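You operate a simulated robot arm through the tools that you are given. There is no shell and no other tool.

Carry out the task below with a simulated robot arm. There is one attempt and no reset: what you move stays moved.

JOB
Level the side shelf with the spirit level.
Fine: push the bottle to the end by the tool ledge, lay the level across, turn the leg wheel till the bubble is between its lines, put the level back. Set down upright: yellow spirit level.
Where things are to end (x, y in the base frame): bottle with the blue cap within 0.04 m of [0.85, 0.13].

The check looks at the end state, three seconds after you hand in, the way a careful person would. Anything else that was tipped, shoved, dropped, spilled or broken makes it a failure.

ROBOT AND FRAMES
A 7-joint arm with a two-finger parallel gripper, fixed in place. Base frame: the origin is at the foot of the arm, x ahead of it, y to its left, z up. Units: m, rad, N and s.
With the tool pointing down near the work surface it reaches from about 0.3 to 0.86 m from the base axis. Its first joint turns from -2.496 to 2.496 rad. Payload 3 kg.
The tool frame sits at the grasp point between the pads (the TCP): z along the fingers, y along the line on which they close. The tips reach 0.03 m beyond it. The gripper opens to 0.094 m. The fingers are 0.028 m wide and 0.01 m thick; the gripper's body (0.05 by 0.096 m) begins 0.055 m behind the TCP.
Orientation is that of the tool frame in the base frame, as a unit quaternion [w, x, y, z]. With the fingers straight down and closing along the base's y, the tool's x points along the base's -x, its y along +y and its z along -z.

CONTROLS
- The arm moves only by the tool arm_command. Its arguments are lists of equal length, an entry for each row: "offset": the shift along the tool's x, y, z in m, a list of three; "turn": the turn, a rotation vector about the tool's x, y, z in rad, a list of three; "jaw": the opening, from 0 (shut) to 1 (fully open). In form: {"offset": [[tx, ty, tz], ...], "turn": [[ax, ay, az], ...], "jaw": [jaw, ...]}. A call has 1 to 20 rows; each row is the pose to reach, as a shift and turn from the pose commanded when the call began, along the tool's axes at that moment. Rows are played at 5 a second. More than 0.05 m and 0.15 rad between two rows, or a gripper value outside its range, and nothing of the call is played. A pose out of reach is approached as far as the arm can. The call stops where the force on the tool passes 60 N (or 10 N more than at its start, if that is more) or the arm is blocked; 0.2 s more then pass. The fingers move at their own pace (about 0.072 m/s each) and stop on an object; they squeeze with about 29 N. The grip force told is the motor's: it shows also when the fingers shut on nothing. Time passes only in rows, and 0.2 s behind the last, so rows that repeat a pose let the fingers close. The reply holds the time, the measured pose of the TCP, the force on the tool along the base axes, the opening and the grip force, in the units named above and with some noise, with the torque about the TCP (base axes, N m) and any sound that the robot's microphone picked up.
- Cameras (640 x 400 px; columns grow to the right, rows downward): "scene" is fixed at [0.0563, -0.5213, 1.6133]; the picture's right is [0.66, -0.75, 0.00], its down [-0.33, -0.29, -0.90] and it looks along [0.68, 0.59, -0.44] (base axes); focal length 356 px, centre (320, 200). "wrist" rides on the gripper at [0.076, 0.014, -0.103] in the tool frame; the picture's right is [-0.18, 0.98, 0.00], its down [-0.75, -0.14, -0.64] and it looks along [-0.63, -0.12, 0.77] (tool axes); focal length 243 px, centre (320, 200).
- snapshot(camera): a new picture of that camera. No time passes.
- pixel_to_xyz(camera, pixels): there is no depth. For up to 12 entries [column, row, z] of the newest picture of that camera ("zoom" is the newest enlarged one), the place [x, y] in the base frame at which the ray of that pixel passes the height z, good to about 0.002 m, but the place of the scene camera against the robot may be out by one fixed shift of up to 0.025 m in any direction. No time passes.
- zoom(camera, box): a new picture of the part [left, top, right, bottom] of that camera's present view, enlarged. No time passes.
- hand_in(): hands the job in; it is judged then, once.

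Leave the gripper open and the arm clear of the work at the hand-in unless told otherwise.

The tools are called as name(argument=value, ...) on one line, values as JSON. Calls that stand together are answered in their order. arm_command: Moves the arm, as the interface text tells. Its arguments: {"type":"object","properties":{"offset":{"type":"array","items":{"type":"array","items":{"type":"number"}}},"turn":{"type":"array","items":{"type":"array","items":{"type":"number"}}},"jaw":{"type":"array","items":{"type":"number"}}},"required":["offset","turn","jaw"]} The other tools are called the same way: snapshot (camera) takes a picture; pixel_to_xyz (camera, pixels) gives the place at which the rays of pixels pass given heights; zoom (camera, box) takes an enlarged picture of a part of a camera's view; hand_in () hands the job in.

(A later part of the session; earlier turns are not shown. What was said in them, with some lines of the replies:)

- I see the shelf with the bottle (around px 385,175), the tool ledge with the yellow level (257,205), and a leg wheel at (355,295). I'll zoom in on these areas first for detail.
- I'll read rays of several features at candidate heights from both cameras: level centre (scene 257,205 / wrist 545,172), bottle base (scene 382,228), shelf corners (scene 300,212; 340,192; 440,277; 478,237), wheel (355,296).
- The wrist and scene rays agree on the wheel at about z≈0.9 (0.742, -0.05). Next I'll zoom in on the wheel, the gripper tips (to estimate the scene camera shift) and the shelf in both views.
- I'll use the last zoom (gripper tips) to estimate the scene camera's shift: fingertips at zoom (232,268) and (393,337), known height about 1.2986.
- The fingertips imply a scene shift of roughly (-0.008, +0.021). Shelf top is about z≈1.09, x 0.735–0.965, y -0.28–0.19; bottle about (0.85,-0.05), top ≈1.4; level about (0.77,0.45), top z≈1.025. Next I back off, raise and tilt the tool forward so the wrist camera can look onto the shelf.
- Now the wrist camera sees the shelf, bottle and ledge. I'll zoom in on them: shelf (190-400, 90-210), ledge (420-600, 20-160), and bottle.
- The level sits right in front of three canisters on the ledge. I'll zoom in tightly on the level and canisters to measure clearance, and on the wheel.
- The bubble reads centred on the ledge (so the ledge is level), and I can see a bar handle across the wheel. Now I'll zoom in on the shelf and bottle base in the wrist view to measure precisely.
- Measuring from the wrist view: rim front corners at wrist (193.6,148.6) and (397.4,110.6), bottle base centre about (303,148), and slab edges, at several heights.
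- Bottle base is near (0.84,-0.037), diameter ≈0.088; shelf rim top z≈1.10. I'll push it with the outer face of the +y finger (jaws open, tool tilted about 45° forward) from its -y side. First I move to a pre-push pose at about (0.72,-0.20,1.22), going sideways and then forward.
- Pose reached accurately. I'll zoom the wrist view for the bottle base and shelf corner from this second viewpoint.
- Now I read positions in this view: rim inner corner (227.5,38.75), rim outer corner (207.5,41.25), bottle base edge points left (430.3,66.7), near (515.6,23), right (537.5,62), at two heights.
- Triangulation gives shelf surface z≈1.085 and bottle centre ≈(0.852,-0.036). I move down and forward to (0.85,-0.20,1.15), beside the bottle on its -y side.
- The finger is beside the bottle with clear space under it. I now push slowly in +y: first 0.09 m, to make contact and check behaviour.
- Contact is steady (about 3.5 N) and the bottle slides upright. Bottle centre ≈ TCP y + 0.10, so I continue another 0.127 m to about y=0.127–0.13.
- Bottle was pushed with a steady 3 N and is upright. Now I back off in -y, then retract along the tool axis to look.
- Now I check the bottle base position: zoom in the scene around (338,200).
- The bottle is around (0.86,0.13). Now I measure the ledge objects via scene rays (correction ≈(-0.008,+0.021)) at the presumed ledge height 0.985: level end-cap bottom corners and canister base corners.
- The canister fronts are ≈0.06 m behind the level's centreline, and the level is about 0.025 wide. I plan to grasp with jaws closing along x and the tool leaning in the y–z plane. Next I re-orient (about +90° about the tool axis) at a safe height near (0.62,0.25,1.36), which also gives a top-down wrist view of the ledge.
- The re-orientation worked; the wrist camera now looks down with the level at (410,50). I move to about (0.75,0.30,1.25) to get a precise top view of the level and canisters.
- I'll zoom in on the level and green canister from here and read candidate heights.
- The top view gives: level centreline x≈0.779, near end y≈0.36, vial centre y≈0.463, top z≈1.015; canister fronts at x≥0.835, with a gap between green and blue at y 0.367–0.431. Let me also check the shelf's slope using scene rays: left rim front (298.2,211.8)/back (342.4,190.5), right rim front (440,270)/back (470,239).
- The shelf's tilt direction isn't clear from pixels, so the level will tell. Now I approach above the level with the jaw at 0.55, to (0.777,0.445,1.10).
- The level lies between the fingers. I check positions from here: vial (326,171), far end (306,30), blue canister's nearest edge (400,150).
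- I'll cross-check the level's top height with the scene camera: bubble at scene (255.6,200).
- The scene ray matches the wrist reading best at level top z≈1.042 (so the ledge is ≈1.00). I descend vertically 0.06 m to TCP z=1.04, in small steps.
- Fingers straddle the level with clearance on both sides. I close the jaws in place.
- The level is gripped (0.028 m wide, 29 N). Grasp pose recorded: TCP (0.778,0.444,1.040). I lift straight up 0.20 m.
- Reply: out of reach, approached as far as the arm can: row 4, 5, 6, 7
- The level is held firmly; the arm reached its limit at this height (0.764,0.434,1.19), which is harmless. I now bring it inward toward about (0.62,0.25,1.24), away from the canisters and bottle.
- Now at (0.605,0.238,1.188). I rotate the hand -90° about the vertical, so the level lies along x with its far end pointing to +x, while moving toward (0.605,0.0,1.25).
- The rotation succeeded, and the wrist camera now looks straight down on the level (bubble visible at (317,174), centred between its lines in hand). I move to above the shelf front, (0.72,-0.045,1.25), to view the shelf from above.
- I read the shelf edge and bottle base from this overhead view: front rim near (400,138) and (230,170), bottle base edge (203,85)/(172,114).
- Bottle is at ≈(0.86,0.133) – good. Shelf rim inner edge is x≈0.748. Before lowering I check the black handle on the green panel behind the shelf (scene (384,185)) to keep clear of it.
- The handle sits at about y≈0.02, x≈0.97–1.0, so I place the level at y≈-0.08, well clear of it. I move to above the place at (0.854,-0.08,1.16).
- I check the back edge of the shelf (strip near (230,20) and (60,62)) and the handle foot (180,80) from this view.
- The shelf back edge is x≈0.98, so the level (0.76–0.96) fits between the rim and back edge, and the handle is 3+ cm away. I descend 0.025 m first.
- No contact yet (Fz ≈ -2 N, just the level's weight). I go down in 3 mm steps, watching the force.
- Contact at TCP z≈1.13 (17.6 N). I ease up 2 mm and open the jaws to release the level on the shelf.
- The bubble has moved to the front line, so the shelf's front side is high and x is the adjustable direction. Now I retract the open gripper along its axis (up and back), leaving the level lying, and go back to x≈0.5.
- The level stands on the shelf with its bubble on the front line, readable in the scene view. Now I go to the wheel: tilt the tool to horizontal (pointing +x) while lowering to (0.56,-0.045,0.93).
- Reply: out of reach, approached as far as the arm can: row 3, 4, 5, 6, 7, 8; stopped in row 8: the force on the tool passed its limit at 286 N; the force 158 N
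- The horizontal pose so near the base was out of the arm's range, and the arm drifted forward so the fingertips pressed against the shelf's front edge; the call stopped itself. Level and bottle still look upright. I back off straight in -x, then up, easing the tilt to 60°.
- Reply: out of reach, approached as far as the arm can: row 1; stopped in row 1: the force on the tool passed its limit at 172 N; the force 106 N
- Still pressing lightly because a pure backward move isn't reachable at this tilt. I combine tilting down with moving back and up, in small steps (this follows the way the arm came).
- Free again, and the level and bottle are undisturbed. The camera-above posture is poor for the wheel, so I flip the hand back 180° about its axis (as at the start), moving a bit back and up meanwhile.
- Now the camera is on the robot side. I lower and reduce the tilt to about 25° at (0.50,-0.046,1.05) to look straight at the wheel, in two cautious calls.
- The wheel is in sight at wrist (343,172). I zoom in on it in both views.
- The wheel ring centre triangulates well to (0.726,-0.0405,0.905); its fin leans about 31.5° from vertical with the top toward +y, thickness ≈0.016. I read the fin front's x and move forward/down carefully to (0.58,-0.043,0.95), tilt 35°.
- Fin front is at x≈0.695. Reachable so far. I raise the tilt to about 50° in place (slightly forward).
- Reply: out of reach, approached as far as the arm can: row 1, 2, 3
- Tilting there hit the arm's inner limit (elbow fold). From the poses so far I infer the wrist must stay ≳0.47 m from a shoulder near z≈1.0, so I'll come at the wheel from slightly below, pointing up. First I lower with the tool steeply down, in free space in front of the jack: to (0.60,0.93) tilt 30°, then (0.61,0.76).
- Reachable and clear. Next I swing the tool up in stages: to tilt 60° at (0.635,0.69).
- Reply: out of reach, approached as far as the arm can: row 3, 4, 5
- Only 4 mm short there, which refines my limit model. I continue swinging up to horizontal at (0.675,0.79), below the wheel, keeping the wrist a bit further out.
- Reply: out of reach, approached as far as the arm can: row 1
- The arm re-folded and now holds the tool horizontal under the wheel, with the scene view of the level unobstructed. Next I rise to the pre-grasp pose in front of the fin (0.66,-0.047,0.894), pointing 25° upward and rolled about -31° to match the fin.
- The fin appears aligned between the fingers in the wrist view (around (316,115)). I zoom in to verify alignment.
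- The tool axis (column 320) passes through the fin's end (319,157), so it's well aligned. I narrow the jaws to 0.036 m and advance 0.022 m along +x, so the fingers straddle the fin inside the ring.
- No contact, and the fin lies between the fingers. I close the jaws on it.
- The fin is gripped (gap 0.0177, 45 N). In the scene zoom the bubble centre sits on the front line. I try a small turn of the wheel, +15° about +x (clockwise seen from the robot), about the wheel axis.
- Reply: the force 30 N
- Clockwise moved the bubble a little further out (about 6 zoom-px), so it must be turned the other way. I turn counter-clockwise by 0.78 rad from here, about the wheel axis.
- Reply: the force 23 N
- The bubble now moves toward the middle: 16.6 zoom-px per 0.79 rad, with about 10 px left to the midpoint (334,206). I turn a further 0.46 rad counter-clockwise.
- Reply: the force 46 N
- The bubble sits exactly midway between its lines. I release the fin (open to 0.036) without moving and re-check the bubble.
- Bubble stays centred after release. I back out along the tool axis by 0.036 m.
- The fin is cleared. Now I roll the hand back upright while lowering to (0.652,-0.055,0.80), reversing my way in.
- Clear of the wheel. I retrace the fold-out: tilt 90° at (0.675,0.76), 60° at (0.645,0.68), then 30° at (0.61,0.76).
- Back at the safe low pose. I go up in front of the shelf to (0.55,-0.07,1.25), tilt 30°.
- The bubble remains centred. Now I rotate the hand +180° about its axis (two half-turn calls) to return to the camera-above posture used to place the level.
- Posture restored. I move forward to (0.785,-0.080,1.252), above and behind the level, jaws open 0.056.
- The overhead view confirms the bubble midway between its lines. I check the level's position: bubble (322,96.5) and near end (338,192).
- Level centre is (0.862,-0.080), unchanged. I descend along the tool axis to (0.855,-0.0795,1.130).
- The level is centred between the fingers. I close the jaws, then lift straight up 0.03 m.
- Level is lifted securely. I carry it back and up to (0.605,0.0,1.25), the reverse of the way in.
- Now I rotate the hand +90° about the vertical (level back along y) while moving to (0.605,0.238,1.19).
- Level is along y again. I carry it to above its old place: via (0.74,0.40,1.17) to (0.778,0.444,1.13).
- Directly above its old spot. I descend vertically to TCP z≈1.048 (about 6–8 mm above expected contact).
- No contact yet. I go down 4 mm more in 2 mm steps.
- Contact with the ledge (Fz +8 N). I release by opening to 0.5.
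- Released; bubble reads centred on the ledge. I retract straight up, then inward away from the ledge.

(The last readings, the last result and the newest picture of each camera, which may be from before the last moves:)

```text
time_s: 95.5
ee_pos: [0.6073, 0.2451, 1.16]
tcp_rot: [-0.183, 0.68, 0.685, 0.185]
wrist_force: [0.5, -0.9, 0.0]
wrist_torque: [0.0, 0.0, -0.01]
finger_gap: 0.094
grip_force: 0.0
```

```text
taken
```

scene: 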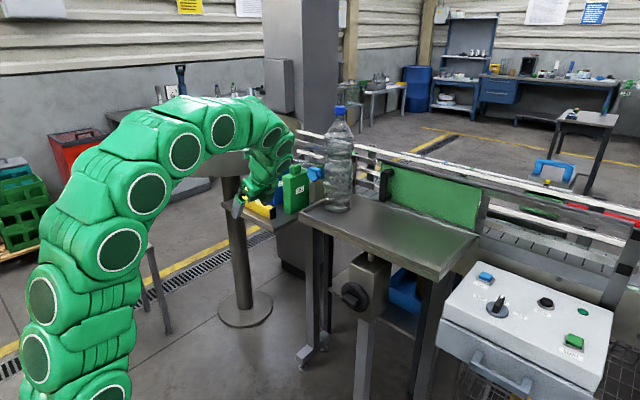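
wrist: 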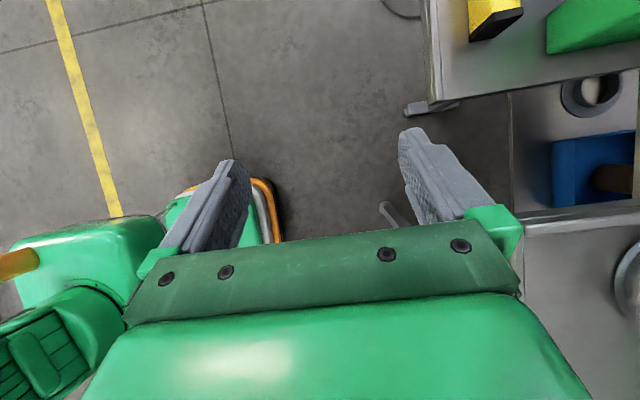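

I move the arm further clear, to about (0.46,0.10,1.30), to inspect the whole scene.

arm_command(offset=[[-0.0085, -0.025, -0.0319], [-0.0171, -0.05, -0.0637], [-0.0256, -0.075, -0.0956], [-0.0341, -0.1, -0.1275], [-0.0427, -0.125, -0.1593], [-0.0512, -0.15, -0.1912], [-0.0512, -0.15, -0.1912]], turn=[[0, 0, 0], [0, 0, 0], [0, 0, 0], [0, 0, 0], [0, 0, 0], [0, 0, 0], [0, 0, 0]], jaw=[1, 1, 1, 1, 1, 1, 1])

snapshot(camera="scene")

zoom(camera="scene", box=[215, 130, 345, 240])

zoom(camera="scene", box=[290, 95, 490, 325])

```text
time_s: 97.1
ee_pos: [0.4573, 0.1016, 1.2988]
tcp_rot: [-0.184, 0.681, 0.684, 0.186]
wrist_force: [0.4, -0.5, 0.8]
wrist_torque: [0.02, 0.02, 0.0]
finger_gap: 0.094
grip_force: 0.0
```

```text
taken
```

scene: 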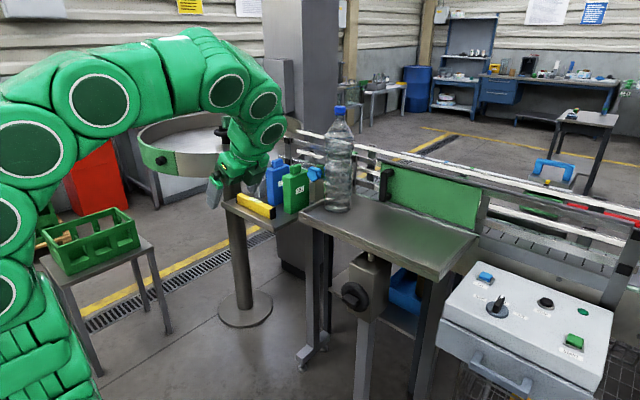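

```text
3.64 times, centred on (280, 185) of scene
```

zoom: 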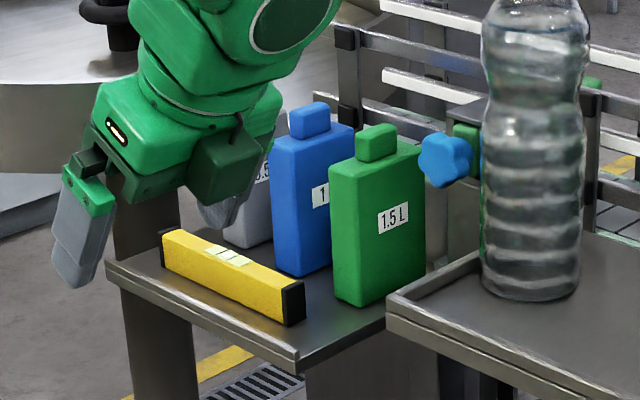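

```text
1.74 times, centred on (390, 210) of scene
```

zoom: 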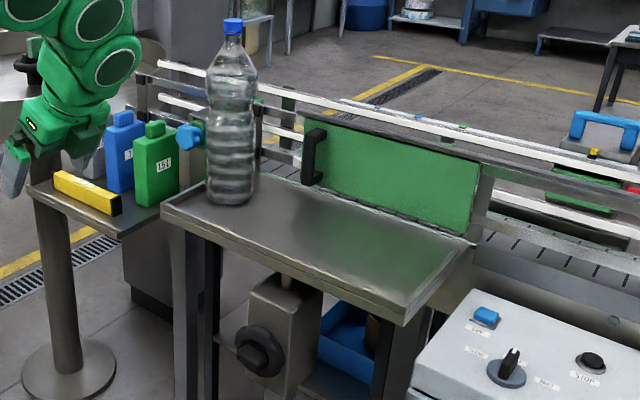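

Everything checks out. The bottle is upright at the ledge end (≈(0.86,0.13)), the yellow level is upright at its old place on the ledge, the canisters are untouched, and the wheel stays where the bubble was centred. The gripper is open and the arm clear, so I hand in.

hand_in()

```text
The job is handed in.
```

I levelled the shelf and handed the job in; I haven't seen the check's verdict.

- **Bottle:** it stands upright at the end by the tool ledge, at about (0.86, 0.13), roughly 0.01 m from the target.
- **Shelf:** the front side was high. I laid the level front to back and turned the leg wheel about 57° counter-clockwise, as seen from the robot. The bubble then sat midway between its lines, and it stayed there after I let go of the wheel.
- **Level:** it is back upright in its old place on the ledge, in front of the canisters.
- **Arm:** the gripper is open and clear of the work.

**Unplanned contact:** on the way to the wheel the arm hit its reach limit. The fingertips pressed against the shelf's front edge until the force stop cut in at 286 N. I backed off, which took two tries. I saw no sign in the pictures that the bottle, level or shelf had moved. The levelling came after this, so the final bubble reading includes any effect it had.
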